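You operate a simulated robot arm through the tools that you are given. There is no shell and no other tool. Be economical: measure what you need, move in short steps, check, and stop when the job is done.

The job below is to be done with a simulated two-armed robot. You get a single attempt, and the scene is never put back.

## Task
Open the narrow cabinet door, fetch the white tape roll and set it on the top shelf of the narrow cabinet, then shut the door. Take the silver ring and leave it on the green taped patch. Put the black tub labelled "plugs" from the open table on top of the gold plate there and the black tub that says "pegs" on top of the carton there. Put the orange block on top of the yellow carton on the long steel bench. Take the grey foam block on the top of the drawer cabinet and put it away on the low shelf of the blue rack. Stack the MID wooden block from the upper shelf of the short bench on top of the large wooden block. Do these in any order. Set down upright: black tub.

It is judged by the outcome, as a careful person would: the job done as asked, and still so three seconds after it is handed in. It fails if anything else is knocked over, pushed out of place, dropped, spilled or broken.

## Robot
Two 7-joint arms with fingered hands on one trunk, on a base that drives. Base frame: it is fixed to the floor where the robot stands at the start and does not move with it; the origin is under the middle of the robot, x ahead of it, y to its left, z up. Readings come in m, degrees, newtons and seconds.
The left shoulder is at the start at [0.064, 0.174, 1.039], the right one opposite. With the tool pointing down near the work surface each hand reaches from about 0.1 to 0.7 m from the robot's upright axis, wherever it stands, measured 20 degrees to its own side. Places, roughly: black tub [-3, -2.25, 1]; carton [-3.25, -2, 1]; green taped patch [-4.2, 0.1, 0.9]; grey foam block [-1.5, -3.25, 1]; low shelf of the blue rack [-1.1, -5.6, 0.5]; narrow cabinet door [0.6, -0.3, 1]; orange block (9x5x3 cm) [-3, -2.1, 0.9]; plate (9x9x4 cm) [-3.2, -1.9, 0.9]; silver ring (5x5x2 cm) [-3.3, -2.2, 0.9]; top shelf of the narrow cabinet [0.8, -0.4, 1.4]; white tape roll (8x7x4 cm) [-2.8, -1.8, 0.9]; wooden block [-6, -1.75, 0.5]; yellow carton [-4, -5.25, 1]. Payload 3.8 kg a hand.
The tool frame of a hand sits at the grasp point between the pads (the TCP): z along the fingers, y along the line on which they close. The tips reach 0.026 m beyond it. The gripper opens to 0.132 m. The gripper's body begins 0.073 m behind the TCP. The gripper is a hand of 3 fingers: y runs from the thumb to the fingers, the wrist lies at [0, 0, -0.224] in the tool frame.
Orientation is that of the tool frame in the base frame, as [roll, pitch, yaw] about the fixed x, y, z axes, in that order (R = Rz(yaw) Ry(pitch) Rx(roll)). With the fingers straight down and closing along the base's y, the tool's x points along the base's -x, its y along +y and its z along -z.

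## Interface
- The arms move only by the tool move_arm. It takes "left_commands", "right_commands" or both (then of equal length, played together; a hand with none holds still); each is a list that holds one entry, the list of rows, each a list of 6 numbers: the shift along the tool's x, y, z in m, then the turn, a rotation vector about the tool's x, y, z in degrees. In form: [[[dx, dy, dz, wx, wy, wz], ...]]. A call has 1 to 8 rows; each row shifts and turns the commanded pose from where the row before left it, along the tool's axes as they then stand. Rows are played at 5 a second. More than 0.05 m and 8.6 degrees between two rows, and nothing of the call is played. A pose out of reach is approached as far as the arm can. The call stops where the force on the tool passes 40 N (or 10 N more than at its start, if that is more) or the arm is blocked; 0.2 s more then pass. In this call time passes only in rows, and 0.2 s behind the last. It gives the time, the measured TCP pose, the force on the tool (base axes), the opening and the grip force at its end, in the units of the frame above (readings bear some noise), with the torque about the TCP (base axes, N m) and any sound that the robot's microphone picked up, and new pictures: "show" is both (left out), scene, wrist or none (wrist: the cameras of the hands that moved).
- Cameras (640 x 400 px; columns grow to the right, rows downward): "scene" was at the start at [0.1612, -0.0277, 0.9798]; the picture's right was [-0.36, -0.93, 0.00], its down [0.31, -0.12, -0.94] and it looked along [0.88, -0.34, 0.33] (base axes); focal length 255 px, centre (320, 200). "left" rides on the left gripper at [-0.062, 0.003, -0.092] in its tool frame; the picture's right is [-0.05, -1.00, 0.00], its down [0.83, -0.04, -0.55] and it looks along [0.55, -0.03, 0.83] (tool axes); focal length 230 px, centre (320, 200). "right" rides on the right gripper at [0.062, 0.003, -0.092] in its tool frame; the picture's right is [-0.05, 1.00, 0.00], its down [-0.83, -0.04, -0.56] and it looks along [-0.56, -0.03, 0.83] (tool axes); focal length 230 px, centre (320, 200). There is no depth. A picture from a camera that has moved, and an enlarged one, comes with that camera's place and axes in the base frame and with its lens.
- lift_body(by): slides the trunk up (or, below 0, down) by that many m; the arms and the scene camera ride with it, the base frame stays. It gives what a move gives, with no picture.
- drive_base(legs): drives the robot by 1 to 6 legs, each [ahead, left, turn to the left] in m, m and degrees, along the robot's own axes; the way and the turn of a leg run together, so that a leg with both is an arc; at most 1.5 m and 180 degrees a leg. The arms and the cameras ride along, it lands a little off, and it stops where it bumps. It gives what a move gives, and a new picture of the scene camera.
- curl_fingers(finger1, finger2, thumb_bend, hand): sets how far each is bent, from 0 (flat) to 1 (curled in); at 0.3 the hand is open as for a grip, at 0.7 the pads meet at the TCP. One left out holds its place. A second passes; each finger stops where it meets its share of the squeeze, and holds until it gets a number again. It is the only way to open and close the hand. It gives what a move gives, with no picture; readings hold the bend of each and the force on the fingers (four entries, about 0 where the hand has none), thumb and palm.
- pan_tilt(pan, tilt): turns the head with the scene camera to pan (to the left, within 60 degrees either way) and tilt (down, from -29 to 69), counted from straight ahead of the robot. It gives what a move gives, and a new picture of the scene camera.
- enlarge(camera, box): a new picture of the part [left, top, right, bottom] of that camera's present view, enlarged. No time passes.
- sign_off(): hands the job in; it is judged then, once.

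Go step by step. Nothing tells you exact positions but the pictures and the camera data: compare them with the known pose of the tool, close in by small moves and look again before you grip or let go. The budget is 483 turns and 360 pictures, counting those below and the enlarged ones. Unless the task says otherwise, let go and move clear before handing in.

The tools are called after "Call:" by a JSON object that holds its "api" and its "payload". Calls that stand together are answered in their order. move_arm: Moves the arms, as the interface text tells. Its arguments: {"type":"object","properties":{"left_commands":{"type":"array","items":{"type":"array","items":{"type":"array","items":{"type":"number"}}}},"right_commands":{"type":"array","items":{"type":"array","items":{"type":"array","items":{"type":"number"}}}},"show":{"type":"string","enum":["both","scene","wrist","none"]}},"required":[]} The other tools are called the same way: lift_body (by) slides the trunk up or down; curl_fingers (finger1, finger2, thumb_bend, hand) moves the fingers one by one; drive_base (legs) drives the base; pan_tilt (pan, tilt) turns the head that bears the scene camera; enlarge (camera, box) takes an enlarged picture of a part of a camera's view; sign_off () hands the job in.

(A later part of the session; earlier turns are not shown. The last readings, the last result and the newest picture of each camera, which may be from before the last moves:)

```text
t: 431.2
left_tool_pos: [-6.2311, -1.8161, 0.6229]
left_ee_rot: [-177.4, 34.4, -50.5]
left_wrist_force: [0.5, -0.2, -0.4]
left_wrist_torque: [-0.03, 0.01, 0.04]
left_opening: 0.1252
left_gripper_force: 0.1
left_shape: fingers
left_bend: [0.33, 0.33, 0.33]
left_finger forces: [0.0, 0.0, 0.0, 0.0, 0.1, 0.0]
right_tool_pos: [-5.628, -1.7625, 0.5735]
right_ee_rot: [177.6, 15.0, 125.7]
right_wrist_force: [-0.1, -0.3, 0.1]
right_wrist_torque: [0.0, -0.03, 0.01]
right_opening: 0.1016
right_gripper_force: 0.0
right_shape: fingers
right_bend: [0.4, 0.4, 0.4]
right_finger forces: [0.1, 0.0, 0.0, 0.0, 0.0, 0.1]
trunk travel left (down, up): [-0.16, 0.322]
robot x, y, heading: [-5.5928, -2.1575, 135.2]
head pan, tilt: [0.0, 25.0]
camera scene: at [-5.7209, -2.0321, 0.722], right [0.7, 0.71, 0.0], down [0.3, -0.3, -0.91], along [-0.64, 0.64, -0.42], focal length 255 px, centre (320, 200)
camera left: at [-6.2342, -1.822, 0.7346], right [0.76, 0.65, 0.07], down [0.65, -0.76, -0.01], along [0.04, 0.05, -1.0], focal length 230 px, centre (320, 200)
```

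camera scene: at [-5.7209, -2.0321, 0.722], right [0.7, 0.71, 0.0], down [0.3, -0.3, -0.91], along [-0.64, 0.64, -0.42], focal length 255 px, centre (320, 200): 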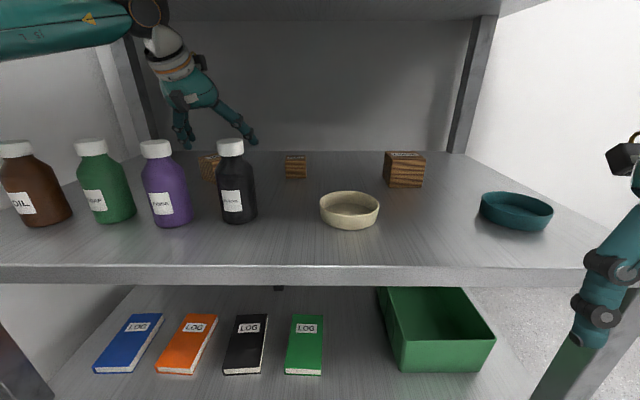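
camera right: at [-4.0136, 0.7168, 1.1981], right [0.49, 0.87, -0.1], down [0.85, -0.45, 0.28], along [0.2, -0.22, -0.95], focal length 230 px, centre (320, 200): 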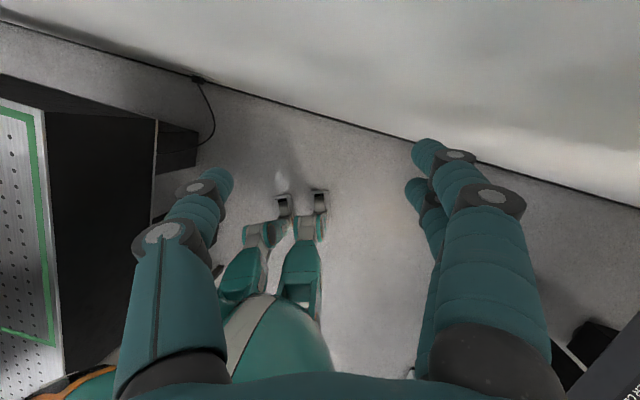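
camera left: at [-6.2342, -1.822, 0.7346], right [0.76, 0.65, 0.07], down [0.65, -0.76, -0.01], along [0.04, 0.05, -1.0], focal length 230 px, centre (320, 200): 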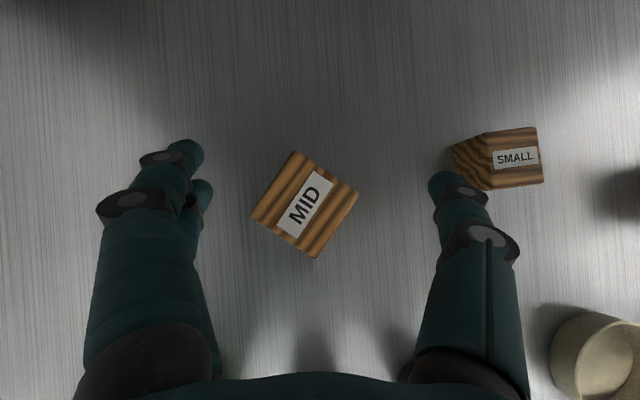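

I centre slightly, preclose a bit, then lower around the block.

Call:
{"api": "curl_fingers", "payload": {"hand": "left", "finger1": 0.38, "finger2": 0.38, "thumb_bend": 0.38}}

Call:
{"api": "move_arm", "payload": {"left_commands": [[[0.004, 0.008, 0, 0, 0, 0], [0.0178, 0, 0.026, 0, 0, 0], [0.0165, 0, 0.024, 0, 0, 0]]], "show": "wrist"}}

```text
t: 432.2
left_tool_pos: [-6.2314, -1.8164, 0.6224]
left_ee_rot: [-177.4, 34.5, -50.4]
left_wrist_force: [0.9, -0.5, -0.5]
left_wrist_torque: [0.05, -0.03, 0.0]
left_opening: 0.1092
left_gripper_force: 0.1
left_shape: fingers
left_bend: [0.38, 0.38, 0.38]
left_finger forces: [0.0, 0.0, 0.0, 0.0, 0.0, 0.0]
right_tool_pos: [-5.6276, -1.7628, 0.5738]
right_ee_rot: [177.6, 14.8, 125.8]
right_wrist_force: [-0.4, 1.3, 0.3]
right_wrist_torque: [-0.04, 0.0, -0.01]
right_opening: 0.1014
right_gripper_force: 0.0
right_shape: fingers
right_bend: [0.4, 0.4, 0.4]
right_finger forces: [0.0, 0.1, 0.0, 0.1, 0.0, 0.0]
trunk travel left (down, up): [-0.16, 0.322]
robot x, y, heading: [-5.5947, -2.1574, 135.4]
head pan, tilt: [0.0, 25.0]
```

```text
t: 433.0
left_tool_pos: [-6.2332, -1.8207, 0.5641]
left_ee_rot: [-177.5, 35.3, -50.7]
left_wrist_force: [2.5, 0.0, 15.6]
left_wrist_torque: [-0.6, 0.77, 0.11]
left_opening: 0.1089
left_gripper_force: 7.8
left_shape: fingers
left_bend: [0.38, 0.37, 0.38]
left_finger forces: [0.0, 15.1, 0.0, 0.0, 0.0, 0.0]
right_tool_pos: [-5.6268, -1.7631, 0.5737]
right_ee_rot: [177.8, 14.9, 125.7]
right_wrist_force: [0.3, -0.2, -0.3]
right_wrist_torque: [0.01, -0.02, 0.04]
right_opening: 0.1013
right_gripper_force: 0.1
right_shape: fingers
right_bend: [0.4, 0.4, 0.4]
right_finger forces: [0.0, 0.0, 0.0, 0.0, 0.0, 0.1]
trunk travel left (down, up): [-0.16, 0.322]
robot x, y, heading: [-5.5923, -2.1536, 135.1]
head pan, tilt: [0.0, 25.0]
camera left: at [-6.2363, -1.8269, 0.6765], right [0.76, 0.64, 0.07], down [0.65, -0.76, -0.02], along [0.04, 0.06, -1.0], focal length 230 px, centre (320, 200)
```

left: 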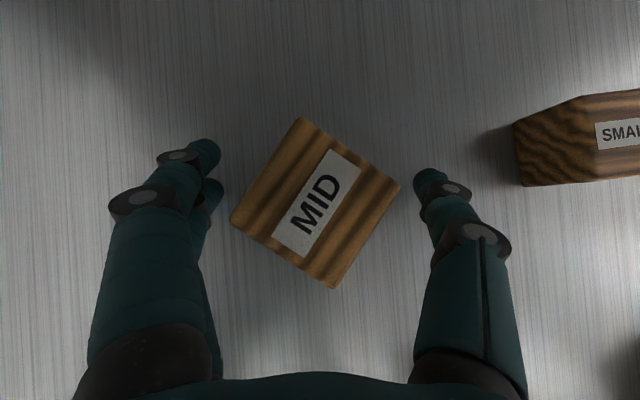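

Finger 2 touches the shelf; raise 5 mm and close gradually to let the block align.

Call:
{"api": "move_arm", "payload": {"left_commands": [[[-0.003, 0.0, -0.0042, 0, 0, 0]]], "show": "none"}}

Call:
{"api": "curl_fingers", "payload": {"hand": "left", "finger1": 0.47, "finger2": 0.47, "thumb_bend": 0.47}}

Call:
{"api": "enlarge", "payload": {"camera": "left", "box": [0, 0, 640, 400]}}

```text
t: 433.4
left_tool_pos: [-6.2331, -1.8229, 0.5646]
left_ee_rot: [-177.4, 34.5, -50.6]
left_wrist_force: [-0.5, 1.5, 8.9]
left_wrist_torque: [-0.24, 0.48, -0.15]
left_opening: 0.1092
left_gripper_force: 4.3
left_shape: fingers
left_bend: [0.38, 0.37, 0.38]
left_finger forces: [0.0, 8.5, 0.0, 0.0, 0.0, 0.0]
right_tool_pos: [-5.6267, -1.7614, 0.5738]
right_ee_rot: [177.7, 14.9, 125.8]
right_wrist_force: [-0.4, 0.5, 0.3]
right_wrist_torque: [-0.03, 0.01, -0.01]
right_opening: 0.1016
right_gripper_force: 0.0
right_shape: fingers
right_bend: [0.4, 0.4, 0.4]
right_finger forces: [0.0, 0.1, 0.0, 0.0, 0.1, 0.1]
trunk travel left (down, up): [-0.16, 0.322]
robot x, y, heading: [-5.5942, -2.1545, 135.3]
head pan, tilt: [0.0, 25.0]
```

```text
t: 434.4
left_tool_pos: [-6.2339, -1.8221, 0.5642]
left_ee_rot: [-177.5, 34.6, -50.5]
left_wrist_force: [-1.6, -2.6, 10.9]
left_wrist_torque: [-0.48, 0.61, 0.1]
left_opening: 0.0787
left_gripper_force: 5.1
left_shape: fingers
left_bend: [0.47, 0.4, 0.47]
left_finger forces: [0.1, 10.5, 0.1, 0.1, 0.0, 0.0]
right_tool_pos: [-5.6266, -1.7627, 0.5729]
right_ee_rot: [177.5, 14.9, 125.8]
right_wrist_force: [-0.1, -1.0, 1.0]
right_wrist_torque: [0.03, -0.02, 0.0]
right_opening: 0.1014
right_gripper_force: 0.1
right_shape: fingers
right_bend: [0.4, 0.4, 0.4]
right_finger forces: [0.0, 0.1, 0.0, 0.0, 0.1, 0.1]
trunk travel left (down, up): [-0.16, 0.322]
robot x, y, heading: [-5.591, -2.1566, 135.3]
head pan, tilt: [0.0, 25.0]
```

```text
1.00 times, centred on (320, 200) of left (not enlarged: the box is as wide or as high as the picture)
camera zoom: at [-6.2365, -1.8283, 0.6775], right [0.76, 0.65, 0.07], down [0.65, -0.76, -0.01], along [0.04, 0.05, -1.0], focal length 230 px, centre (320, 200)
```

zoom: 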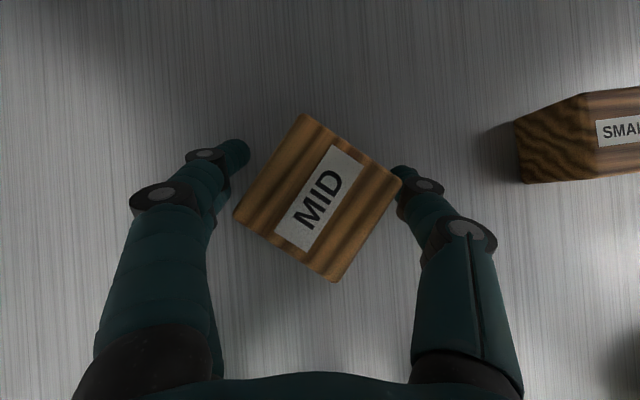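

Call:
{"api": "move_arm", "payload": {"left_commands": [[[-0.005, 0.0, -0.0075, 0, 0, 0]]], "show": "none"}}

Call:
{"api": "curl_fingers", "payload": {"hand": "left", "finger1": 0.55, "finger2": 0.55, "thumb_bend": 0.55}}

Call:
{"api": "enlarge", "payload": {"camera": "left", "box": [0, 0, 640, 400]}}

```text
t: 434.8
left_tool_pos: [-6.2316, -1.8216, 0.5722]
left_ee_rot: [-177.3, 34.4, -50.6]
left_wrist_force: [-0.1, 0.1, -0.9]
left_wrist_torque: [0.02, 0.01, 0.01]
left_opening: 0.0784
left_gripper_force: 0.1
left_shape: fingers
left_bend: [0.47, 0.47, 0.47]
left_finger forces: [0.1, 0.0, 0.0, 0.1, 0.0, 0.0]
right_tool_pos: [-5.6281, -1.7616, 0.5741]
right_ee_rot: [177.6, 14.9, 125.8]
right_wrist_force: [0.5, -0.5, -0.2]
right_wrist_torque: [0.02, 0.03, -0.03]
right_opening: 0.1018
right_gripper_force: 0.1
right_shape: fingers
right_bend: [0.4, 0.4, 0.4]
right_finger forces: [0.0, 0.1, 0.1, 0.0, 0.1, 0.0]
trunk travel left (down, up): [-0.16, 0.322]
robot x, y, heading: [-5.5937, -2.1563, 135.3]
head pan, tilt: [0.0, 25.0]
```

```text
t: 435.8
left_tool_pos: [-6.2324, -1.8238, 0.5747]
left_ee_rot: [-177.5, 34.4, -50.5]
left_wrist_force: [0.0, 0.2, -0.2]
left_wrist_torque: [0.0, 0.0, 0.0]
left_opening: 0.0581
left_gripper_force: 4.7
left_shape: fingers
left_bend: [0.55, 0.5, 0.53]
left_finger forces: [0.0, 4.2, 0.0, 0.0, 4.9, 0.0]
right_tool_pos: [-5.6286, -1.7629, 0.5733]
right_ee_rot: [177.6, 14.8, 125.7]
right_wrist_force: [-1.0, -0.2, 0.7]
right_wrist_torque: [-0.02, -0.02, 0.01]
right_opening: 0.1016
right_gripper_force: 0.0
right_shape: fingers
right_bend: [0.4, 0.4, 0.4]
right_finger forces: [0.1, 0.1, 0.0, 0.0, 0.0, 0.1]
trunk travel left (down, up): [-0.16, 0.322]
robot x, y, heading: [-5.5945, -2.1597, 135.4]
head pan, tilt: [0.0, 25.0]
```

```text
1.00 times, centred on (320, 200) of left (not enlarged: the box is as wide or as high as the picture)
camera zoom: at [-6.2368, -1.8281, 0.6858], right [0.76, 0.65, 0.07], down [0.65, -0.76, -0.01], along [0.04, 0.05, -1.0], focal length 230 px, centre (320, 200)
```

zoom: 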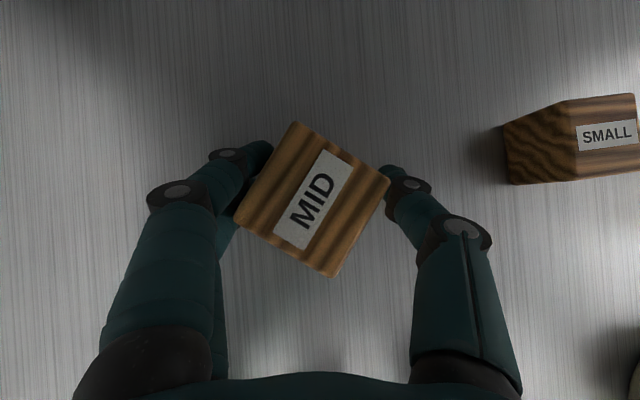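

Call:
{"api": "curl_fingers", "payload": {"hand": "left", "finger1": 0.62, "finger2": 0.62, "thumb_bend": 0.62}}

Call:
{"api": "enlarge", "payload": {"camera": "left", "box": [0, 0, 640, 400]}}

```text
t: 436.8
left_tool_pos: [-6.233, -1.8223, 0.574]
left_ee_rot: [-177.4, 34.5, -50.5]
left_wrist_force: [0.7, 1.0, 0.1]
left_wrist_torque: [0.0, -0.03, -0.01]
left_opening: 0.0543
left_gripper_force: 13.1
left_shape: fingers
left_bend: [0.57, 0.52, 0.56]
left_finger forces: [3.6, 8.7, 0.1, 0.1, 13.5, 0.1]
right_tool_pos: [-5.6282, -1.7614, 0.5744]
right_ee_rot: [177.6, 14.9, 125.8]
right_wrist_force: [0.0, 0.6, -0.6]
right_wrist_torque: [0.0, 0.01, 0.07]
right_opening: 0.1016
right_gripper_force: 0.1
right_shape: fingers
right_bend: [0.4, 0.4, 0.4]
right_finger forces: [0.1, 0.0, 0.0, 0.1, 0.0, 0.0]
trunk travel left (down, up): [-0.16, 0.322]
robot x, y, heading: [-5.595, -2.1582, 135.2]
head pan, tilt: [0.0, 25.0]
```

```text
1.00 times, centred on (320, 200) of left (not enlarged: the box is as wide or as high as the picture)
camera zoom: at [-6.2368, -1.8281, 0.6858], right [0.76, 0.65, 0.07], down [0.65, -0.76, -0.01], along [0.04, 0.05, -1.0], focal length 230 px, centre (320, 200)
```

zoom: 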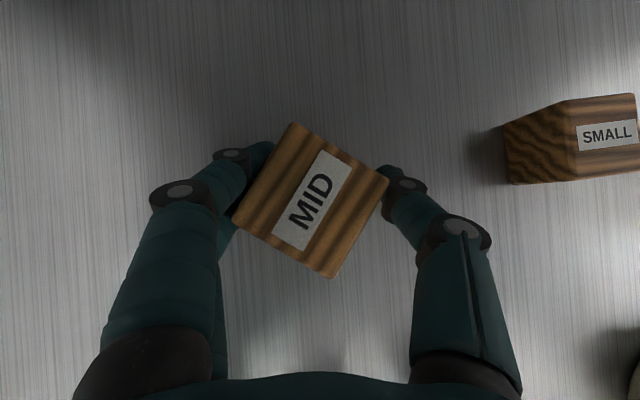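

Call:
{"api": "curl_fingers", "payload": {"hand": "left", "finger1": 0.72, "finger2": 0.72, "thumb_bend": 0.72}}

Call:
{"api": "move_arm", "payload": {"left_commands": [[[-0.006, 0.0, -0.008, 0, 0, 0]]], "show": "wrist"}}

```text
t: 437.8
left_tool_pos: [-6.2326, -1.8219, 0.5751]
left_ee_rot: [-177.4, 34.5, -50.5]
left_wrist_force: [0.1, 0.5, 0.3]
left_wrist_torque: [0.02, 0.01, 0.01]
left_opening: 0.0522
left_gripper_force: 23.5
left_shape: fingers
left_bend: [0.57, 0.53, 0.6]
left_finger forces: [10.2, 12.6, 0.0, 0.0, 24.3, 0.1]
right_tool_pos: [-5.628, -1.7625, 0.5737]
right_ee_rot: [177.6, 14.9, 125.8]
right_wrist_force: [0.8, -0.6, -0.5]
right_wrist_torque: [0.0, 0.01, -0.01]
right_opening: 0.1015
right_gripper_force: 0.0
right_shape: fingers
right_bend: [0.4, 0.4, 0.4]
right_finger forces: [0.0, 0.1, 0.0, 0.1, 0.1, 0.0]
trunk travel left (down, up): [-0.16, 0.322]
robot x, y, heading: [-5.5952, -2.1571, 135.4]
head pan, tilt: [0.0, 25.0]
```

```text
t: 438.2
left_tool_pos: [-6.2347, -1.8225, 0.5839]
left_ee_rot: [-177.4, 34.5, -50.5]
left_wrist_force: [0.0, 0.8, -0.7]
left_wrist_torque: [0.02, -0.02, 0.01]
left_opening: 0.0525
left_gripper_force: 23.3
left_shape: fingers
left_bend: [0.57, 0.53, 0.6]
left_finger forces: [10.1, 12.6, 0.0, 0.0, 24.2, 0.0]
right_tool_pos: [-5.6282, -1.7627, 0.5743]
right_ee_rot: [177.6, 14.9, 125.8]
right_wrist_force: [0.0, 0.1, -0.2]
right_wrist_torque: [-0.01, -0.03, 0.02]
right_opening: 0.1018
right_gripper_force: 0.0
right_shape: fingers
right_bend: [0.4, 0.4, 0.4]
right_finger forces: [0.1, 0.0, 0.0, 0.0, 0.1, 0.1]
trunk travel left (down, up): [-0.16, 0.322]
robot x, y, heading: [-5.5935, -2.1557, 135.5]
head pan, tilt: [0.0, 25.0]
camera left: at [-6.2377, -1.828, 0.6958], right [0.76, 0.65, 0.07], down [0.65, -0.76, -0.01], along [0.04, 0.05, -1.0], focal length 230 px, centre (320, 200)
```

left: 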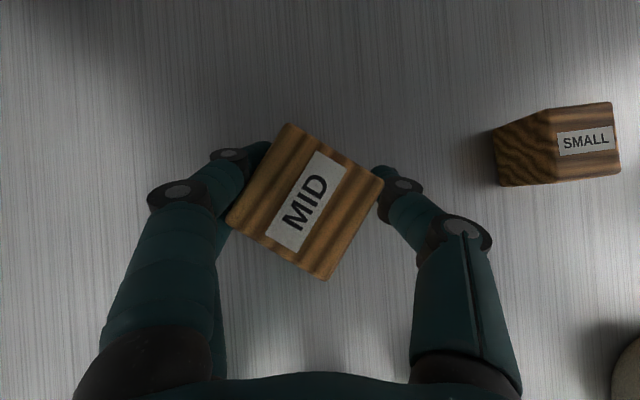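

MID is held, but at this steep pitch the wrist would hit the upper board when I stack it. I set it back down, open, flatten the pitch by ~13° and regrip.

Call:
{"api": "move_arm", "payload": {"left_commands": [[[0.006, 0.0, 0.0085, 0, 0, 0]]], "show": "none"}}

Call:
{"api": "curl_fingers", "payload": {"hand": "left", "finger1": 0.42, "finger2": 0.42, "thumb_bend": 0.42}}

Call:
{"api": "move_arm", "payload": {"left_commands": [[[0, 0, 0, 0, -6.5, 0], [0, 0, 0, 0, -6.5, 0]]], "show": "both"}}

```text
t: 438.6
left_tool_pos: [-6.2341, -1.822, 0.5737]
left_ee_rot: [-177.4, 34.5, -50.5]
left_wrist_force: [0.6, 0.0, -1.1]
left_wrist_torque: [0.01, -0.01, -0.01]
left_opening: 0.0523
left_gripper_force: 24.0
left_shape: fingers
left_bend: [0.57, 0.53, 0.6]
left_finger forces: [10.1, 12.6, 0.0, 0.1, 24.3, 0.0]
right_tool_pos: [-5.6294, -1.7622, 0.5736]
right_ee_rot: [177.6, 14.9, 125.8]
right_wrist_force: [0.7, 0.7, -0.7]
right_wrist_torque: [-0.01, 0.0, -0.03]
right_opening: 0.1013
right_gripper_force: 0.0
right_shape: fingers
right_bend: [0.4, 0.4, 0.4]
right_finger forces: [0.0, 0.0, 0.1, 0.1, 0.0, 0.1]
trunk travel left (down, up): [-0.16, 0.322]
robot x, y, heading: [-5.5925, -2.1573, 135.2]
head pan, tilt: [0.0, 25.0]
```

```text
t: 439.6
left_tool_pos: [-6.2346, -1.8232, 0.5745]
left_ee_rot: [-177.4, 34.4, -50.4]
left_wrist_force: [-0.6, 0.7, -0.4]
left_wrist_torque: [-0.04, 0.02, 0.01]
left_opening: 0.094
left_gripper_force: 0.0
left_shape: fingers
left_bend: [0.42, 0.42, 0.42]
left_finger forces: [0.0, 0.0, 0.1, 0.1, 0.0, 0.0]
right_tool_pos: [-5.6284, -1.7621, 0.5742]
right_ee_rot: [177.6, 14.8, 125.8]
right_wrist_force: [0.9, -0.7, 0.1]
right_wrist_torque: [-0.01, 0.02, -0.02]
right_opening: 0.1015
right_gripper_force: 0.0
right_shape: fingers
right_bend: [0.4, 0.4, 0.4]
right_finger forces: [0.1, 0.1, 0.0, 0.0, 0.0, 0.0]
trunk travel left (down, up): [-0.16, 0.322]
robot x, y, heading: [-5.5963, -2.1567, 135.0]
head pan, tilt: [0.0, 25.0]
```

```text
t: 440.2
left_tool_pos: [-6.234, -1.822, 0.5746]
left_ee_rot: [-176.7, 47.5, -49.7]
left_wrist_force: [-0.2, 0.0, -0.2]
left_wrist_torque: [0.02, 0.0, -0.01]
left_opening: 0.0942
left_gripper_force: 0.0
left_shape: fingers
left_bend: [0.42, 0.42, 0.42]
left_finger forces: [0.0, 0.0, 0.0, 0.0, 0.1, 0.0]
right_tool_pos: [-5.6293, -1.7622, 0.5749]
right_ee_rot: [177.5, 14.9, 125.8]
right_wrist_force: [0.2, -0.2, 0.2]
right_wrist_torque: [0.0, 0.0, -0.02]
right_opening: 0.1016
right_gripper_force: 0.0
right_shape: fingers
right_bend: [0.4, 0.4, 0.4]
right_finger forces: [0.0, 0.1, 0.1, 0.0, 0.0, 0.0]
trunk travel left (down, up): [-0.16, 0.322]
robot x, y, heading: [-5.5942, -2.1594, 135.5]
head pan, tilt: [0.0, 25.0]
camera scene: at [-5.721, -2.0323, 0.7221], right [0.7, 0.71, 0.0], down [0.3, -0.3, -0.91], along [-0.64, 0.64, -0.42], focal length 255 px, centre (320, 200)
camera left: at [-6.2216, -1.8482, 0.6825], right [0.76, 0.64, 0.08], down [0.64, -0.73, -0.24], along [-0.1, 0.23, -0.97], focal length 230 px, centre (320, 200)
```

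scene: 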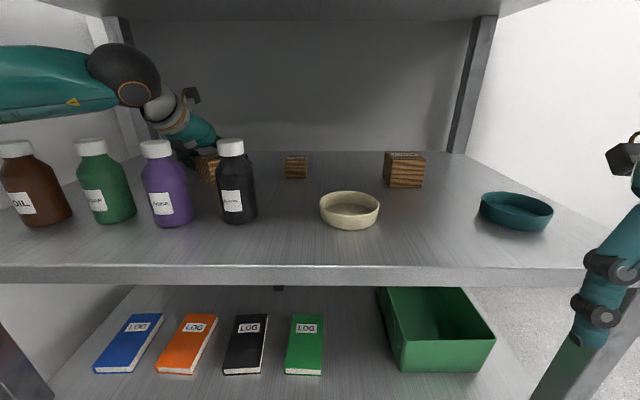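
left: 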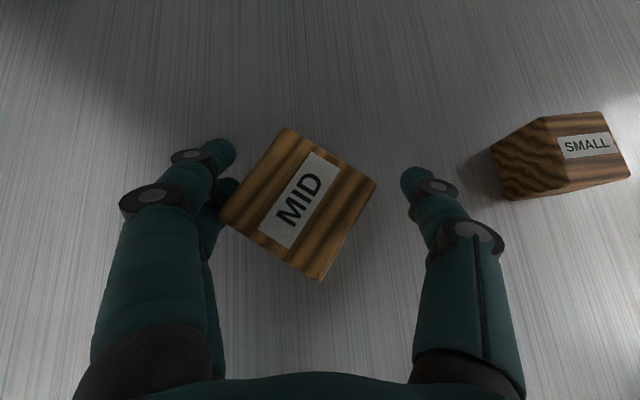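

φ≈42° now. Lower 1.2 cm for a deeper grip, then close.

Call:
{"api": "move_arm", "payload": {"left_commands": [[[0.0085, 0.003, 0.0078, 0, 0, 0]]], "show": "none"}}

Call:
{"api": "curl_fingers", "payload": {"hand": "left", "finger1": 0.72, "finger2": 0.72, "thumb_bend": 0.72}}

Call:
{"api": "move_arm", "payload": {"left_commands": [[[-0.0074, 0.0, -0.0068, 0, 0, 0], [-0.0147, 0, -0.0135, 0, 0, 0]]], "show": "both"}}

```text
t: 440.6
left_tool_pos: [-6.2356, -1.8235, 0.5648]
left_ee_rot: [-176.9, 48.0, -49.7]
left_wrist_force: [1.3, 0.3, 7.7]
left_wrist_torque: [-0.16, 0.3, 0.05]
left_opening: 0.0943
left_gripper_force: 3.4
left_shape: fingers
left_bend: [0.42, 0.42, 0.42]
left_finger forces: [0.1, 7.0, 0.0, 0.0, 0.0, 0.1]
right_tool_pos: [-5.6273, -1.7634, 0.5747]
right_ee_rot: [177.8, 14.9, 125.9]
right_wrist_force: [0.2, 0.7, -0.2]
right_wrist_torque: [-0.01, -0.01, 0.01]
right_opening: 0.1016
right_gripper_force: 0.0
right_shape: fingers
right_bend: [0.4, 0.4, 0.4]
right_finger forces: [0.0, 0.0, 0.1, 0.0, 0.1, 0.1]
trunk travel left (down, up): [-0.16, 0.322]
robot x, y, heading: [-5.5925, -2.1574, 135.6]
head pan, tilt: [0.0, 25.0]
```

```text
t: 441.6
left_tool_pos: [-6.2345, -1.8229, 0.5634]
left_ee_rot: [-176.8, 47.7, -49.7]
left_wrist_force: [-2.3, 3.0, 10.2]
left_wrist_torque: [0.05, 0.22, -0.03]
left_opening: 0.0492
left_gripper_force: 27.3
left_shape: fingers
left_bend: [0.62, 0.65, 0.62]
left_finger forces: [11.9, 16.3, 0.0, 0.0, 26.1, 0.0]
right_tool_pos: [-5.6276, -1.7625, 0.5751]
right_ee_rot: [177.7, 14.9, 125.7]
right_wrist_force: [0.4, -0.2, 0.0]
right_wrist_torque: [0.02, 0.01, -0.01]
right_opening: 0.1014
right_gripper_force: 0.0
right_shape: fingers
right_bend: [0.4, 0.4, 0.4]
right_finger forces: [0.0, 0.0, 0.1, 0.0, 0.0, 0.1]
trunk travel left (down, up): [-0.16, 0.322]
robot x, y, heading: [-5.5941, -2.1575, 135.5]
head pan, tilt: [0.0, 25.0]
```

```text
t: 442.2
left_tool_pos: [-6.2361, -1.8251, 0.591]
left_ee_rot: [-176.8, 47.4, -49.7]
left_wrist_force: [0.0, -0.1, -1.2]
left_wrist_torque: [0.02, 0.02, -0.01]
left_opening: 0.0491
left_gripper_force: 24.4
left_shape: fingers
left_bend: [0.62, 0.65, 0.62]
left_finger forces: [11.3, 12.7, 0.1, 0.1, 25.5, 0.0]
right_tool_pos: [-5.6277, -1.7628, 0.5733]
right_ee_rot: [177.6, 14.9, 125.8]
right_wrist_force: [0.3, 0.7, 0.0]
right_wrist_torque: [0.0, 0.03, 0.01]
right_opening: 0.1014
right_gripper_force: 0.1
right_shape: fingers
right_bend: [0.4, 0.4, 0.4]
right_finger forces: [0.1, 0.1, 0.0, 0.0, 0.0, 0.0]
trunk travel left (down, up): [-0.16, 0.322]
robot x, y, heading: [-5.5944, -2.1562, 135.2]
head pan, tilt: [0.0, 25.0]
camera scene: at [-5.721, -2.0323, 0.722], right [0.7, 0.71, 0.0], down [0.3, -0.3, -0.91], along [-0.64, 0.64, -0.42], focal length 255 px, centre (320, 200)
camera left: at [-6.2234, -1.8504, 0.6994], right [0.76, 0.64, 0.08], down [0.64, -0.73, -0.23], along [-0.09, 0.23, -0.97], focal length 230 px, centre (320, 200)
```

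scene: 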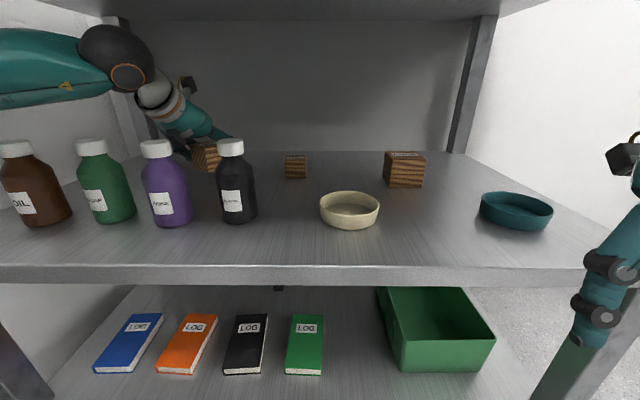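
left: 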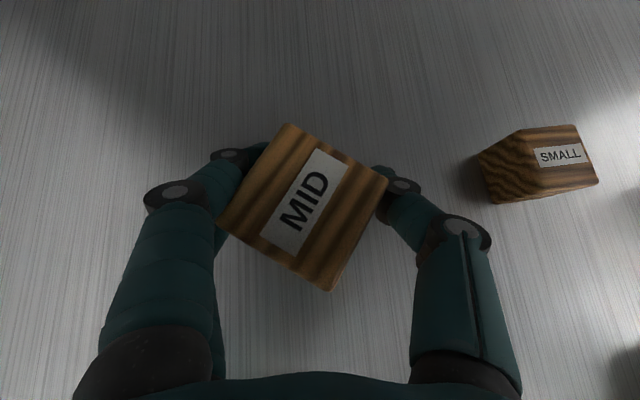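

Lifted. Raise a further 6 cm.

Call:
{"api": "move_arm", "payload": {"left_commands": [[[-0.0221, 0.0, -0.0203, 0, 0, 0], [-0.0221, 0, -0.0203, 0, 0, 0]]], "show": "both"}}

```text
t: 442.8
left_tool_pos: [-6.2398, -1.826, 0.6529]
left_ee_rot: [-176.8, 47.6, -49.6]
left_wrist_force: [-0.2, 0.5, -1.2]
left_wrist_torque: [0.01, 0.0, 0.02]
left_opening: 0.0491
left_gripper_force: 24.4
left_shape: fingers
left_bend: [0.62, 0.65, 0.62]
left_finger forces: [11.3, 12.7, 0.0, 0.0, 25.2, 0.1]
right_tool_pos: [-5.6278, -1.7622, 0.5728]
right_ee_rot: [177.6, 14.9, 125.7]
right_wrist_force: [0.0, -0.4, 0.3]
right_wrist_torque: [-0.05, -0.02, -0.02]
right_opening: 0.1015
right_gripper_force: 0.0
right_shape: fingers
right_bend: [0.4, 0.4, 0.4]
right_finger forces: [0.1, 0.1, 0.0, 0.0, 0.0, 0.0]
trunk travel left (down, up): [-0.16, 0.322]
robot x, y, heading: [-5.5942, -2.1579, 135.4]
head pan, tilt: [0.0, 25.0]
camera scene: at [-5.7209, -2.0323, 0.7221], right [0.7, 0.71, 0.0], down [0.3, -0.3, -0.91], along [-0.64, 0.64, -0.42], focal length 255 px, centre (320, 200)
camera left: at [-6.2273, -1.8509, 0.7605], right [0.76, 0.64, 0.08], down [0.64, -0.73, -0.24], along [-0.1, 0.23, -0.97], focal length 230 px, centre (320, 200)
```

scene: 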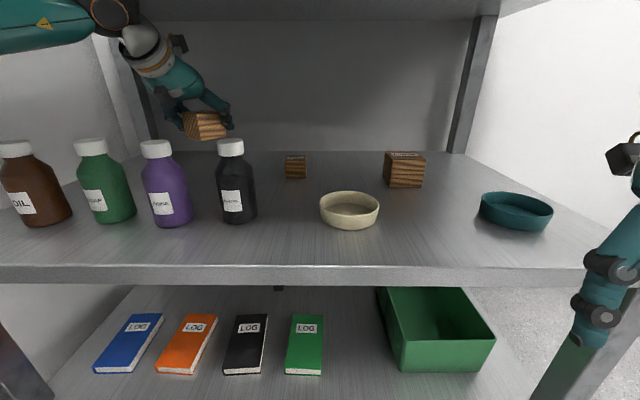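
left: 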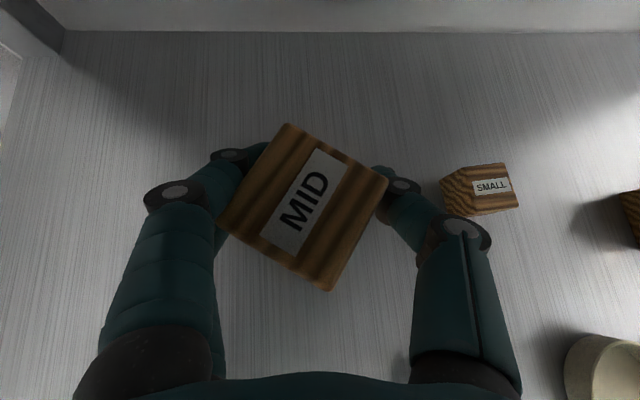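

Clear all round. Strafe right 0.40 m towards LARGE.

Call:
{"api": "drive_base", "payload": {"legs": [[0, -0.2, 0], [0, -0.19, 0]]}}

Call:
{"api": "enlarge", "payload": {"camera": "left", "box": [0, 0, 640, 400]}}

```text
t: 444.3
left_tool_pos: [-6.1713, -1.758, 0.6517]
left_ee_rot: [-176.8, 47.5, -49.6]
left_wrist_force: [-0.5, 0.6, -1.1]
left_wrist_torque: [-0.01, 0.03, 0.01]
left_opening: 0.0492
left_gripper_force: 24.3
left_shape: fingers
left_bend: [0.62, 0.65, 0.62]
left_finger forces: [11.4, 12.7, 0.0, 0.0, 25.2, 0.0]
right_tool_pos: [-5.564, -1.698, 0.574]
right_ee_rot: [179.1, 15.1, 127.4]
right_wrist_force: [-0.5, -0.4, 0.0]
right_wrist_torque: [0.01, -0.02, -0.02]
right_opening: 0.1016
right_gripper_force: 0.2
right_shape: fingers
right_bend: [0.4, 0.4, 0.4]
right_finger forces: [0.1, 0.0, 0.0, 0.0, 0.0, 0.0]
trunk travel left (down, up): [-0.16, 0.322]
robot x, y, heading: [-5.5259, -2.0893, 135.4]
head pan, tilt: [0.0, 25.0]
stopped in leg 1: the force on the tool passed its limit at 72 N (the readings are from after the stop); the commanded pose is now the measured one
camera scene: at [-5.6534, -1.9639, 0.722], right [0.7, 0.71, 0.0], down [0.3, -0.3, -0.91], along [-0.64, 0.64, -0.42], focal length 255 px, centre (320, 200)
```

scene: 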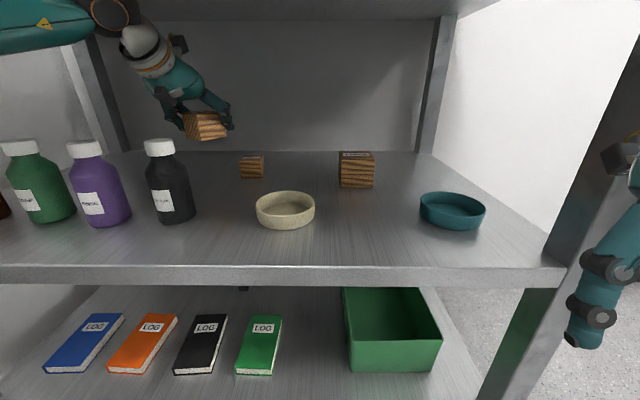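

```text
1.00 times, centred on (320, 200) of left (not enlarged: the box is as wide or as high as the picture)
camera zoom: at [-6.1598, -1.7829, 0.7601], right [0.76, 0.64, 0.08], down [0.64, -0.73, -0.24], along [-0.1, 0.23, -0.97], focal length 230 px, centre (320, 200)
```

zoom: 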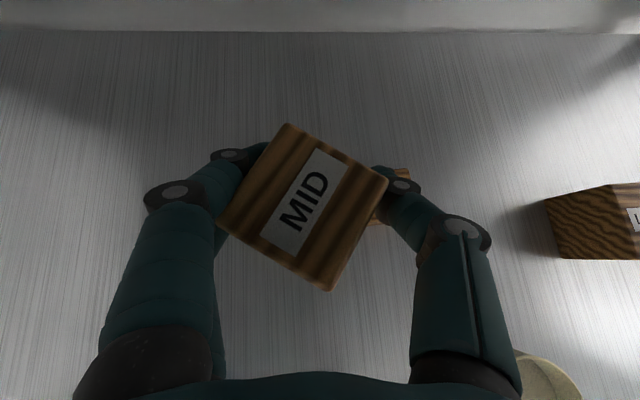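

The right hand touched the bench's front leg. I pull the right hand back and down.

Call:
{"api": "move_arm", "payload": {"right_commands": [[[-0.03, 0, 0.034, 0, 0, 0], [-0.03, 0, 0.034, 0, 0, 0], [-0.03, 0, 0.034, 0, 0, 0], [-0.03, 0, 0.034, 0, 0, 0]]], "show": "none"}}

```text
t: 445.3
left_tool_pos: [-6.1717, -1.7579, 0.6514]
left_ee_rot: [-176.8, 47.5, -49.6]
left_wrist_force: [-0.5, -0.7, -0.6]
left_wrist_torque: [0.03, -0.02, -0.02]
left_opening: 0.0491
left_gripper_force: 24.6
left_shape: fingers
left_bend: [0.62, 0.65, 0.62]
left_finger forces: [11.2, 12.6, 0.0, 0.1, 25.4, 0.0]
right_tool_pos: [-5.4918, -1.7431, 0.4529]
right_ee_rot: [179.1, 15.1, 127.3]
right_wrist_force: [-0.4, 0.4, -0.5]
right_wrist_torque: [0.01, 0.01, -0.02]
right_opening: 0.1015
right_gripper_force: 0.1
right_shape: fingers
right_bend: [0.4, 0.4, 0.4]
right_finger forces: [0.1, 0.1, 0.0, 0.1, 0.1, 0.1]
right hand out of reach, approached as far as the arm can: row 1, 2, 3, 4
trunk travel left (down, up): [-0.16, 0.322]
robot x, y, heading: [-5.527, -2.0864, 135.2]
head pan, tilt: [0.0, 25.0]
```

Call:
{"api": "drive_base", "payload": {"legs": [[-0.01, -0.28, 0]]}}

Call:
{"api": "enlarge", "payload": {"camera": "left", "box": [0, 0, 640, 400]}}

```text
t: 448.4
left_tool_pos: [-5.9677, -1.5652, 0.6518]
left_ee_rot: [-176.8, 47.5, -49.9]
left_wrist_force: [0.5, -0.1, -1.1]
left_wrist_torque: [-0.01, 0.0, -0.01]
left_opening: 0.049
left_gripper_force: 24.3
left_shape: fingers
left_bend: [0.62, 0.65, 0.62]
left_finger forces: [11.2, 12.6, 0.0, 0.0, 25.3, 0.1]
right_tool_pos: [-5.2873, -1.5522, 0.4521]
right_ee_rot: [179.1, 15.1, 127.1]
right_wrist_force: [0.4, -0.2, -0.3]
right_wrist_torque: [0.02, 0.03, 0.0]
right_opening: 0.1014
right_gripper_force: 0.0
right_shape: fingers
right_bend: [0.4, 0.4, 0.4]
right_finger forces: [0.0, 0.1, 0.0, 0.0, 0.0, 0.0]
trunk travel left (down, up): [-0.16, 0.322]
robot x, y, heading: [-5.3244, -1.8984, 135.2]
head pan, tilt: [0.0, 25.0]
camera scene: at [-5.4507, -1.7739, 0.7221], right [0.71, 0.71, 0.0], down [0.3, -0.3, -0.91], along [-0.64, 0.64, -0.42], focal length 255 px, centre (320, 200)
```

scene: 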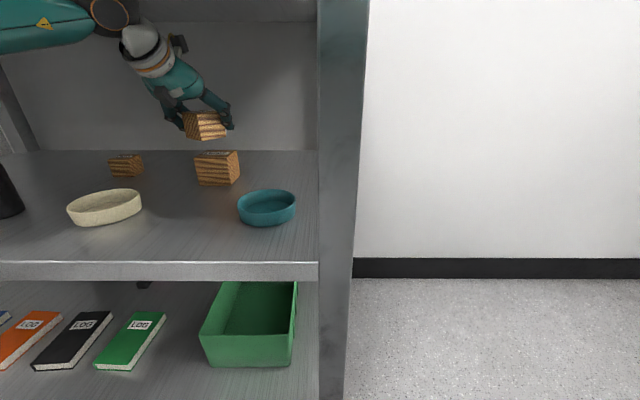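

```text
1.00 times, centred on (320, 200) of left (not enlarged: the box is as wide or as high as the picture)
camera zoom: at [-5.9561, -1.5902, 0.7604], right [0.77, 0.64, 0.08], down [0.64, -0.74, -0.24], along [-0.09, 0.23, -0.97], focal length 230 px, centre (320, 200)
```

zoom: 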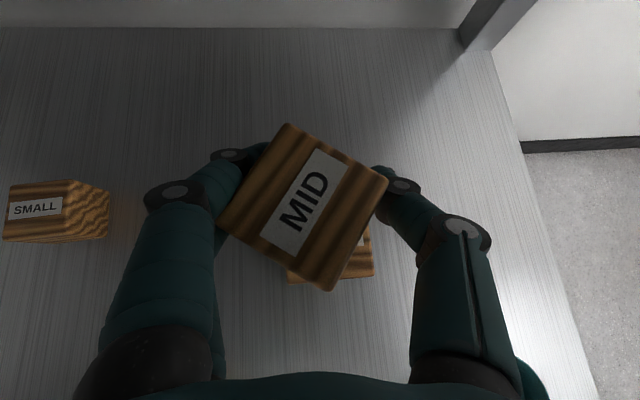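

Now above LARGE roughly. Zoom on both for alignment.

Call:
{"api": "enlarge", "payload": {"camera": "scene", "box": [140, 80, 300, 200]}}

```text
3.33 times, centred on (220, 140) of scene
camera zoom: at [-5.4507, -1.7739, 0.7221], right [0.71, 0.71, 0.0], down [0.3, -0.3, -0.91], along [-0.64, 0.64, -0.42], focal length 849 px, centre (653, 400)
```

zoom: 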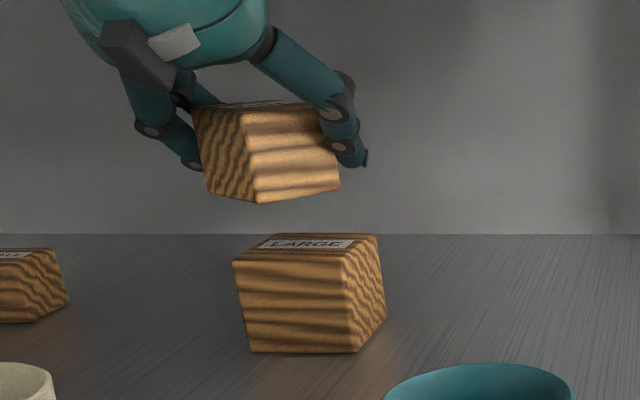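

LARGE's top centre is ≈(-5.952,-1.567), z≈0.596; MID is ~1.7 cm left of it. I correct and lower.

Call:
{"api": "move_arm", "payload": {"left_commands": [[[0.0054, -0.017, -0.0059, 0, 0, 0], [0.0111, 0, 0.0101, 0, 0, 0]]], "show": "wrist"}}

Call:
{"api": "enlarge", "payload": {"camera": "scene", "box": [140, 80, 300, 200]}}

```text
t: 448.9
left_tool_pos: [-5.9506, -1.559, 0.6392]
left_ee_rot: [-176.8, 47.5, -49.9]
left_wrist_force: [-0.3, -0.2, -1.3]
left_wrist_torque: [-0.01, 0.0, 0.02]
left_opening: 0.049
left_gripper_force: 24.4
left_shape: fingers
left_bend: [0.62, 0.65, 0.62]
left_finger forces: [11.1, 12.6, 0.0, 0.0, 25.2, 0.0]
right_tool_pos: [-5.2883, -1.5533, 0.4534]
right_ee_rot: [179.0, 15.0, 127.1]
right_wrist_force: [0.3, -0.2, 0.0]
right_wrist_torque: [0.03, 0.0, 0.0]
right_opening: 0.1016
right_gripper_force: 0.0
right_shape: fingers
right_bend: [0.4, 0.4, 0.4]
right_finger forces: [0.1, 0.1, 0.1, 0.0, 0.0, 0.0]
trunk travel left (down, up): [-0.16, 0.322]
robot x, y, heading: [-5.3236, -1.8997, 135.1]
head pan, tilt: [0.0, 25.0]
camera left: at [-5.9382, -1.5853, 0.746], right [0.77, 0.64, 0.08], down [0.63, -0.74, -0.24], along [-0.09, 0.23, -0.97], focal length 230 px, centre (320, 200)
```

left: 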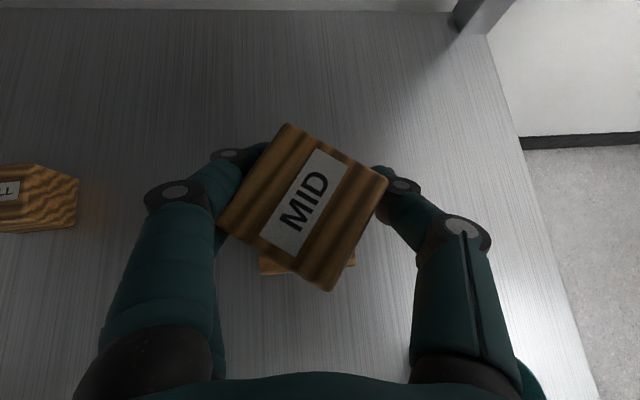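

```text
3.33 times, centred on (220, 140) of scene
camera zoom: at [-5.4508, -1.774, 0.722], right [0.71, 0.71, 0.0], down [0.3, -0.3, -0.91], along [-0.64, 0.64, -0.42], focal length 849 px, centre (653, 400)
```

zoom: 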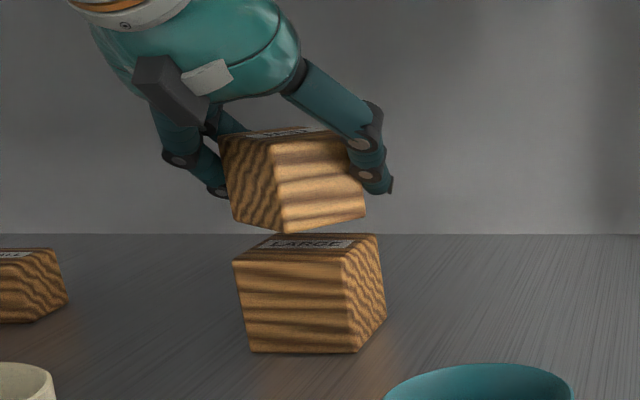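

Gap ~1.5 cm. Lower in small steps.

Call:
{"api": "move_arm", "payload": {"left_commands": [[[0.0066, 0, 0.0061, 0, 0, 0], [0.003, 0, 0.0027, 0, 0, 0]]], "show": "none"}}

Call:
{"api": "move_arm", "payload": {"left_commands": [[[0.003, 0, 0.0027, 0, 0, 0]]], "show": "none"}}

Call:
{"api": "enlarge", "payload": {"camera": "scene", "box": [140, 80, 300, 200]}}

```text
t: 449.6
left_tool_pos: [-5.9504, -1.5604, 0.6243]
left_ee_rot: [-176.8, 47.6, -49.8]
left_wrist_force: [-0.1, 0.2, -1.6]
left_wrist_torque: [0.04, -0.03, 0.02]
left_opening: 0.0492
left_gripper_force: 23.9
left_shape: fingers
left_bend: [0.62, 0.65, 0.62]
left_finger forces: [11.3, 12.6, 0.0, 0.0, 25.1, 0.0]
right_tool_pos: [-5.2873, -1.5539, 0.4527]
right_ee_rot: [179.1, 15.2, 127.1]
right_wrist_force: [0.2, -0.1, 0.1]
right_wrist_torque: [0.05, 0.02, 0.0]
right_opening: 0.1014
right_gripper_force: 0.0
right_shape: fingers
right_bend: [0.4, 0.4, 0.4]
right_finger forces: [0.0, 0.1, 0.0, 0.1, 0.1, 0.0]
trunk travel left (down, up): [-0.16, 0.322]
robot x, y, heading: [-5.3267, -1.9001, 135.0]
head pan, tilt: [0.0, 25.0]
```

```text
t: 449.9
left_tool_pos: [-5.9501, -1.5602, 0.6223]
left_ee_rot: [-176.7, 47.7, -49.9]
left_wrist_force: [0.5, -0.3, 5.0]
left_wrist_torque: [0.0, 0.05, 0.04]
left_opening: 0.0491
left_gripper_force: 24.5
left_shape: fingers
left_bend: [0.62, 0.65, 0.62]
left_finger forces: [11.3, 13.2, 0.0, 0.0, 25.5, 0.0]
right_tool_pos: [-5.288, -1.5547, 0.4534]
right_ee_rot: [179.1, 15.2, 127.1]
right_wrist_force: [-0.3, 0.0, 0.9]
right_wrist_torque: [-0.02, -0.01, 0.01]
right_opening: 0.1016
right_gripper_force: 0.0
right_shape: fingers
right_bend: [0.4, 0.4, 0.4]
right_finger forces: [0.1, 0.0, 0.0, 0.1, 0.1, 0.0]
trunk travel left (down, up): [-0.16, 0.322]
robot x, y, heading: [-5.3231, -1.9003, 135.2]
head pan, tilt: [0.0, 25.0]
```

```text
3.33 times, centred on (220, 140) of scene
camera zoom: at [-5.4504, -1.7742, 0.7222], right [0.71, 0.71, 0.0], down [0.3, -0.3, -0.91], along [-0.64, 0.64, -0.42], focal length 849 px, centre (653, 400)
```

zoom: 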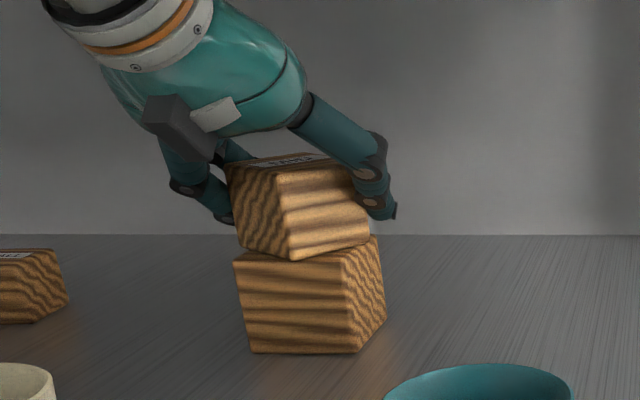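

Contact and well centred. Release.

Call:
{"api": "move_arm", "payload": {"left_commands": [[[0.0011, 0, 0.001, 0, 0, 0]]], "show": "none"}}

Call:
{"api": "curl_fingers", "payload": {"hand": "left", "finger1": 0.56, "finger2": 0.58, "thumb_bend": 0.54}}

Call:
{"api": "curl_fingers", "payload": {"hand": "left", "finger1": 0.42, "finger2": 0.42, "thumb_bend": 0.42}}

Call:
{"api": "enlarge", "payload": {"camera": "scene", "box": [140, 80, 300, 200]}}

```text
t: 450.4
left_tool_pos: [-5.9492, -1.5588, 0.623]
left_ee_rot: [-176.9, 47.9, -49.9]
left_wrist_force: [0.5, -1.0, 11.6]
left_wrist_torque: [-0.05, 0.19, -0.02]
left_opening: 0.0489
left_gripper_force: 26.5
left_shape: fingers
left_bend: [0.62, 0.65, 0.62]
left_finger forces: [12.0, 15.2, 0.0, 0.0, 25.6, 0.0]
right_tool_pos: [-5.2871, -1.554, 0.4536]
right_ee_rot: [179.2, 15.2, 127.1]
right_wrist_force: [-0.5, 0.1, 0.1]
right_wrist_torque: [0.01, -0.02, 0.02]
right_opening: 0.1016
right_gripper_force: 0.1
right_shape: fingers
right_bend: [0.4, 0.4, 0.4]
right_finger forces: [0.0, 0.1, 0.1, 0.1, 0.0, 0.1]
trunk travel left (down, up): [-0.16, 0.322]
robot x, y, heading: [-5.3221, -1.8983, 135.0]
head pan, tilt: [0.0, 25.0]
```

```text
t: 451.4
left_tool_pos: [-5.9498, -1.5611, 0.623]
left_ee_rot: [-176.9, 48.1, -49.9]
left_wrist_force: [-2.0, -3.3, 24.0]
left_wrist_torque: [-0.43, 0.94, 0.1]
left_opening: 0.0547
left_gripper_force: 15.1
left_shape: fingers
left_bend: [0.56, 0.56, 0.53]
left_finger forces: [0.3, 26.3, 0.0, 0.1, 3.0, 0.0]
right_tool_pos: [-5.288, -1.5544, 0.4534]
right_ee_rot: [179.2, 15.0, 127.1]
right_wrist_force: [-0.2, -0.3, 0.8]
right_wrist_torque: [0.0, 0.0, 0.01]
right_opening: 0.1015
right_gripper_force: 0.0
right_shape: fingers
right_bend: [0.4, 0.4, 0.4]
right_finger forces: [0.0, 0.0, 0.0, 0.1, 0.0, 0.0]
trunk travel left (down, up): [-0.16, 0.322]
robot x, y, heading: [-5.3224, -1.8986, 135.3]
head pan, tilt: [0.0, 25.0]
```

```text
t: 452.4
left_tool_pos: [-5.9489, -1.5602, 0.6179]
left_ee_rot: [-176.8, 47.4, -50.0]
left_wrist_force: [0.8, -1.3, 8.1]
left_wrist_torque: [-0.27, 0.34, 0.08]
left_opening: 0.095
left_gripper_force: 3.5
left_shape: fingers
left_bend: [0.42, 0.42, 0.42]
left_finger forces: [0.3, 7.1, 0.0, 0.1, 0.0, 0.0]
right_tool_pos: [-5.2887, -1.5537, 0.4542]
right_ee_rot: [179.1, 15.1, 127.1]
right_wrist_force: [-0.7, 0.5, 0.8]
right_wrist_torque: [0.0, 0.03, -0.03]
right_opening: 0.1019
right_gripper_force: 0.0
right_shape: fingers
right_bend: [0.4, 0.4, 0.4]
right_finger forces: [0.0, 0.0, 0.0, 0.0, 0.1, 0.0]
trunk travel left (down, up): [-0.16, 0.322]
robot x, y, heading: [-5.3263, -1.9007, 135.0]
head pan, tilt: [0.0, 25.0]
```

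```text
3.33 times, centred on (220, 140) of scene
camera zoom: at [-5.4503, -1.7742, 0.7221], right [0.71, 0.71, 0.0], down [0.3, -0.3, -0.91], along [-0.64, 0.64, -0.42], focal length 849 px, centre (653, 400)
```

zoom: 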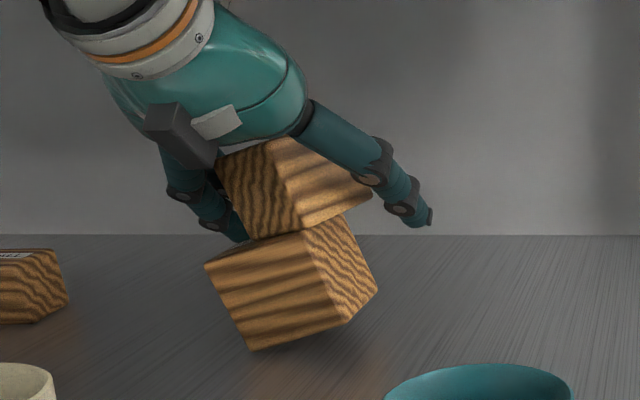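

Finger 2 pressed on LARGE's edge and tipped the stack. I raise slowly so it settles back.

Call:
{"api": "move_arm", "payload": {"left_commands": [[[-0.0015, 0, -0.0014, 0, 0, 0], [-0.0015, 0, -0.0014, 0, 0, 0], [-0.0015, 0, -0.0014, 0, 0, 0], [-0.0015, 0, -0.0014, 0, 0, 0]]], "show": "none"}}

Call:
{"api": "enlarge", "payload": {"camera": "scene", "box": [140, 80, 300, 200]}}

```text
t: 453.4
left_tool_pos: [-5.9489, -1.5601, 0.6262]
left_ee_rot: [-176.7, 47.5, -49.9]
left_wrist_force: [-0.4, -0.1, -0.3]
left_wrist_torque: [0.02, 0.04, 0.01]
left_opening: 0.0952
left_gripper_force: 0.1
left_shape: fingers
left_bend: [0.42, 0.42, 0.42]
left_finger forces: [0.0, 0.0, 0.0, 0.0, 0.0, 0.0]
right_tool_pos: [-5.2872, -1.5528, 0.4535]
right_ee_rot: [179.1, 15.1, 127.1]
right_wrist_force: [-0.3, -0.4, 0.4]
right_wrist_torque: [-0.01, 0.01, 0.01]
right_opening: 0.1018
right_gripper_force: 0.0
right_shape: fingers
right_bend: [0.4, 0.4, 0.4]
right_finger forces: [0.0, 0.0, 0.0, 0.0, 0.0, 0.0]
trunk travel left (down, up): [-0.16, 0.322]
robot x, y, heading: [-5.3272, -1.8971, 134.9]
head pan, tilt: [0.0, 25.0]
```

```text
3.33 times, centred on (220, 140) of scene
camera zoom: at [-5.4507, -1.774, 0.7221], right [0.71, 0.71, 0.0], down [0.3, -0.3, -0.91], along [-0.64, 0.64, -0.42], focal length 849 px, centre (653, 400)
```

zoom: 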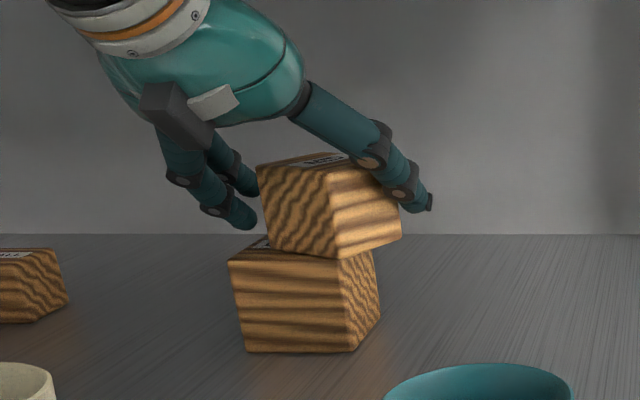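

The stack settled: LARGE flat with MID on top, ~1.5 cm off-centre. I open wider and look before deciding.

Call:
{"api": "curl_fingers", "payload": {"hand": "left", "thumb_bend": 0.33}}

Call:
{"api": "enlarge", "payload": {"camera": "left", "box": [0, 0, 640, 400]}}

Call:
{"api": "enlarge", "payload": {"camera": "scene", "box": [140, 80, 300, 200]}}

```text
t: 454.4
left_tool_pos: [-5.9489, -1.5592, 0.6274]
left_ee_rot: [-176.9, 47.6, -49.9]
left_wrist_force: [0.1, 0.7, 0.0]
left_wrist_torque: [0.02, 0.05, 0.03]
left_opening: 0.1097
left_gripper_force: 0.0
left_shape: fingers
left_bend: [0.42, 0.42, 0.33]
left_finger forces: [0.0, 0.0, 0.0, 0.0, 0.0, 0.1]
right_tool_pos: [-5.2889, -1.5526, 0.4528]
right_ee_rot: [179.1, 15.1, 127.1]
right_wrist_force: [-0.3, -0.4, -0.6]
right_wrist_torque: [0.01, 0.0, 0.0]
right_opening: 0.1017
right_gripper_force: 0.2
right_shape: fingers
right_bend: [0.4, 0.4, 0.4]
right_finger forces: [0.0, 0.0, 0.0, 0.0, 0.0, 0.0]
trunk travel left (down, up): [-0.16, 0.322]
robot x, y, heading: [-5.3264, -1.8971, 135.3]
head pan, tilt: [0.0, 25.0]
```

```text
1.00 times, centred on (320, 200) of left (not enlarged: the box is as wide or as high as the picture)
camera zoom: at [-5.9365, -1.5855, 0.7357], right [0.77, 0.64, 0.08], down [0.64, -0.74, -0.24], along [-0.09, 0.23, -0.97], focal length 230 px, centre (320, 200)
```

zoom: 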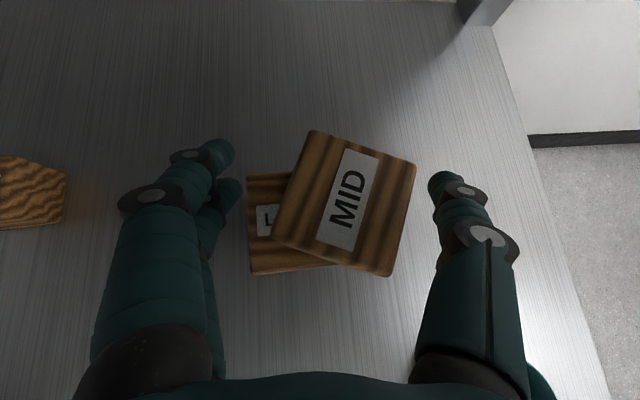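

```text
3.33 times, centred on (220, 140) of scene
camera zoom: at [-5.4507, -1.774, 0.7221], right [0.71, 0.71, 0.0], down [0.3, -0.3, -0.91], along [-0.64, 0.64, -0.42], focal length 849 px, centre (653, 400)
```

zoom: 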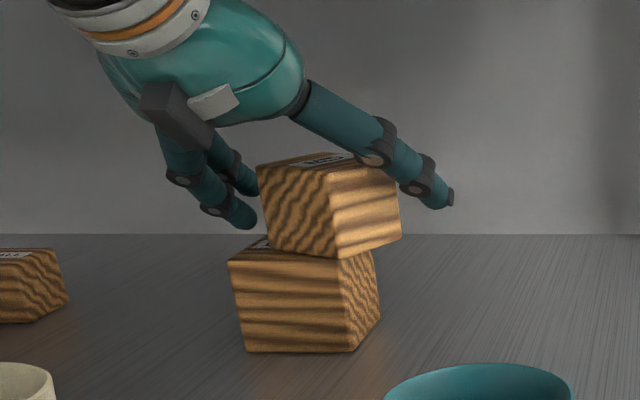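

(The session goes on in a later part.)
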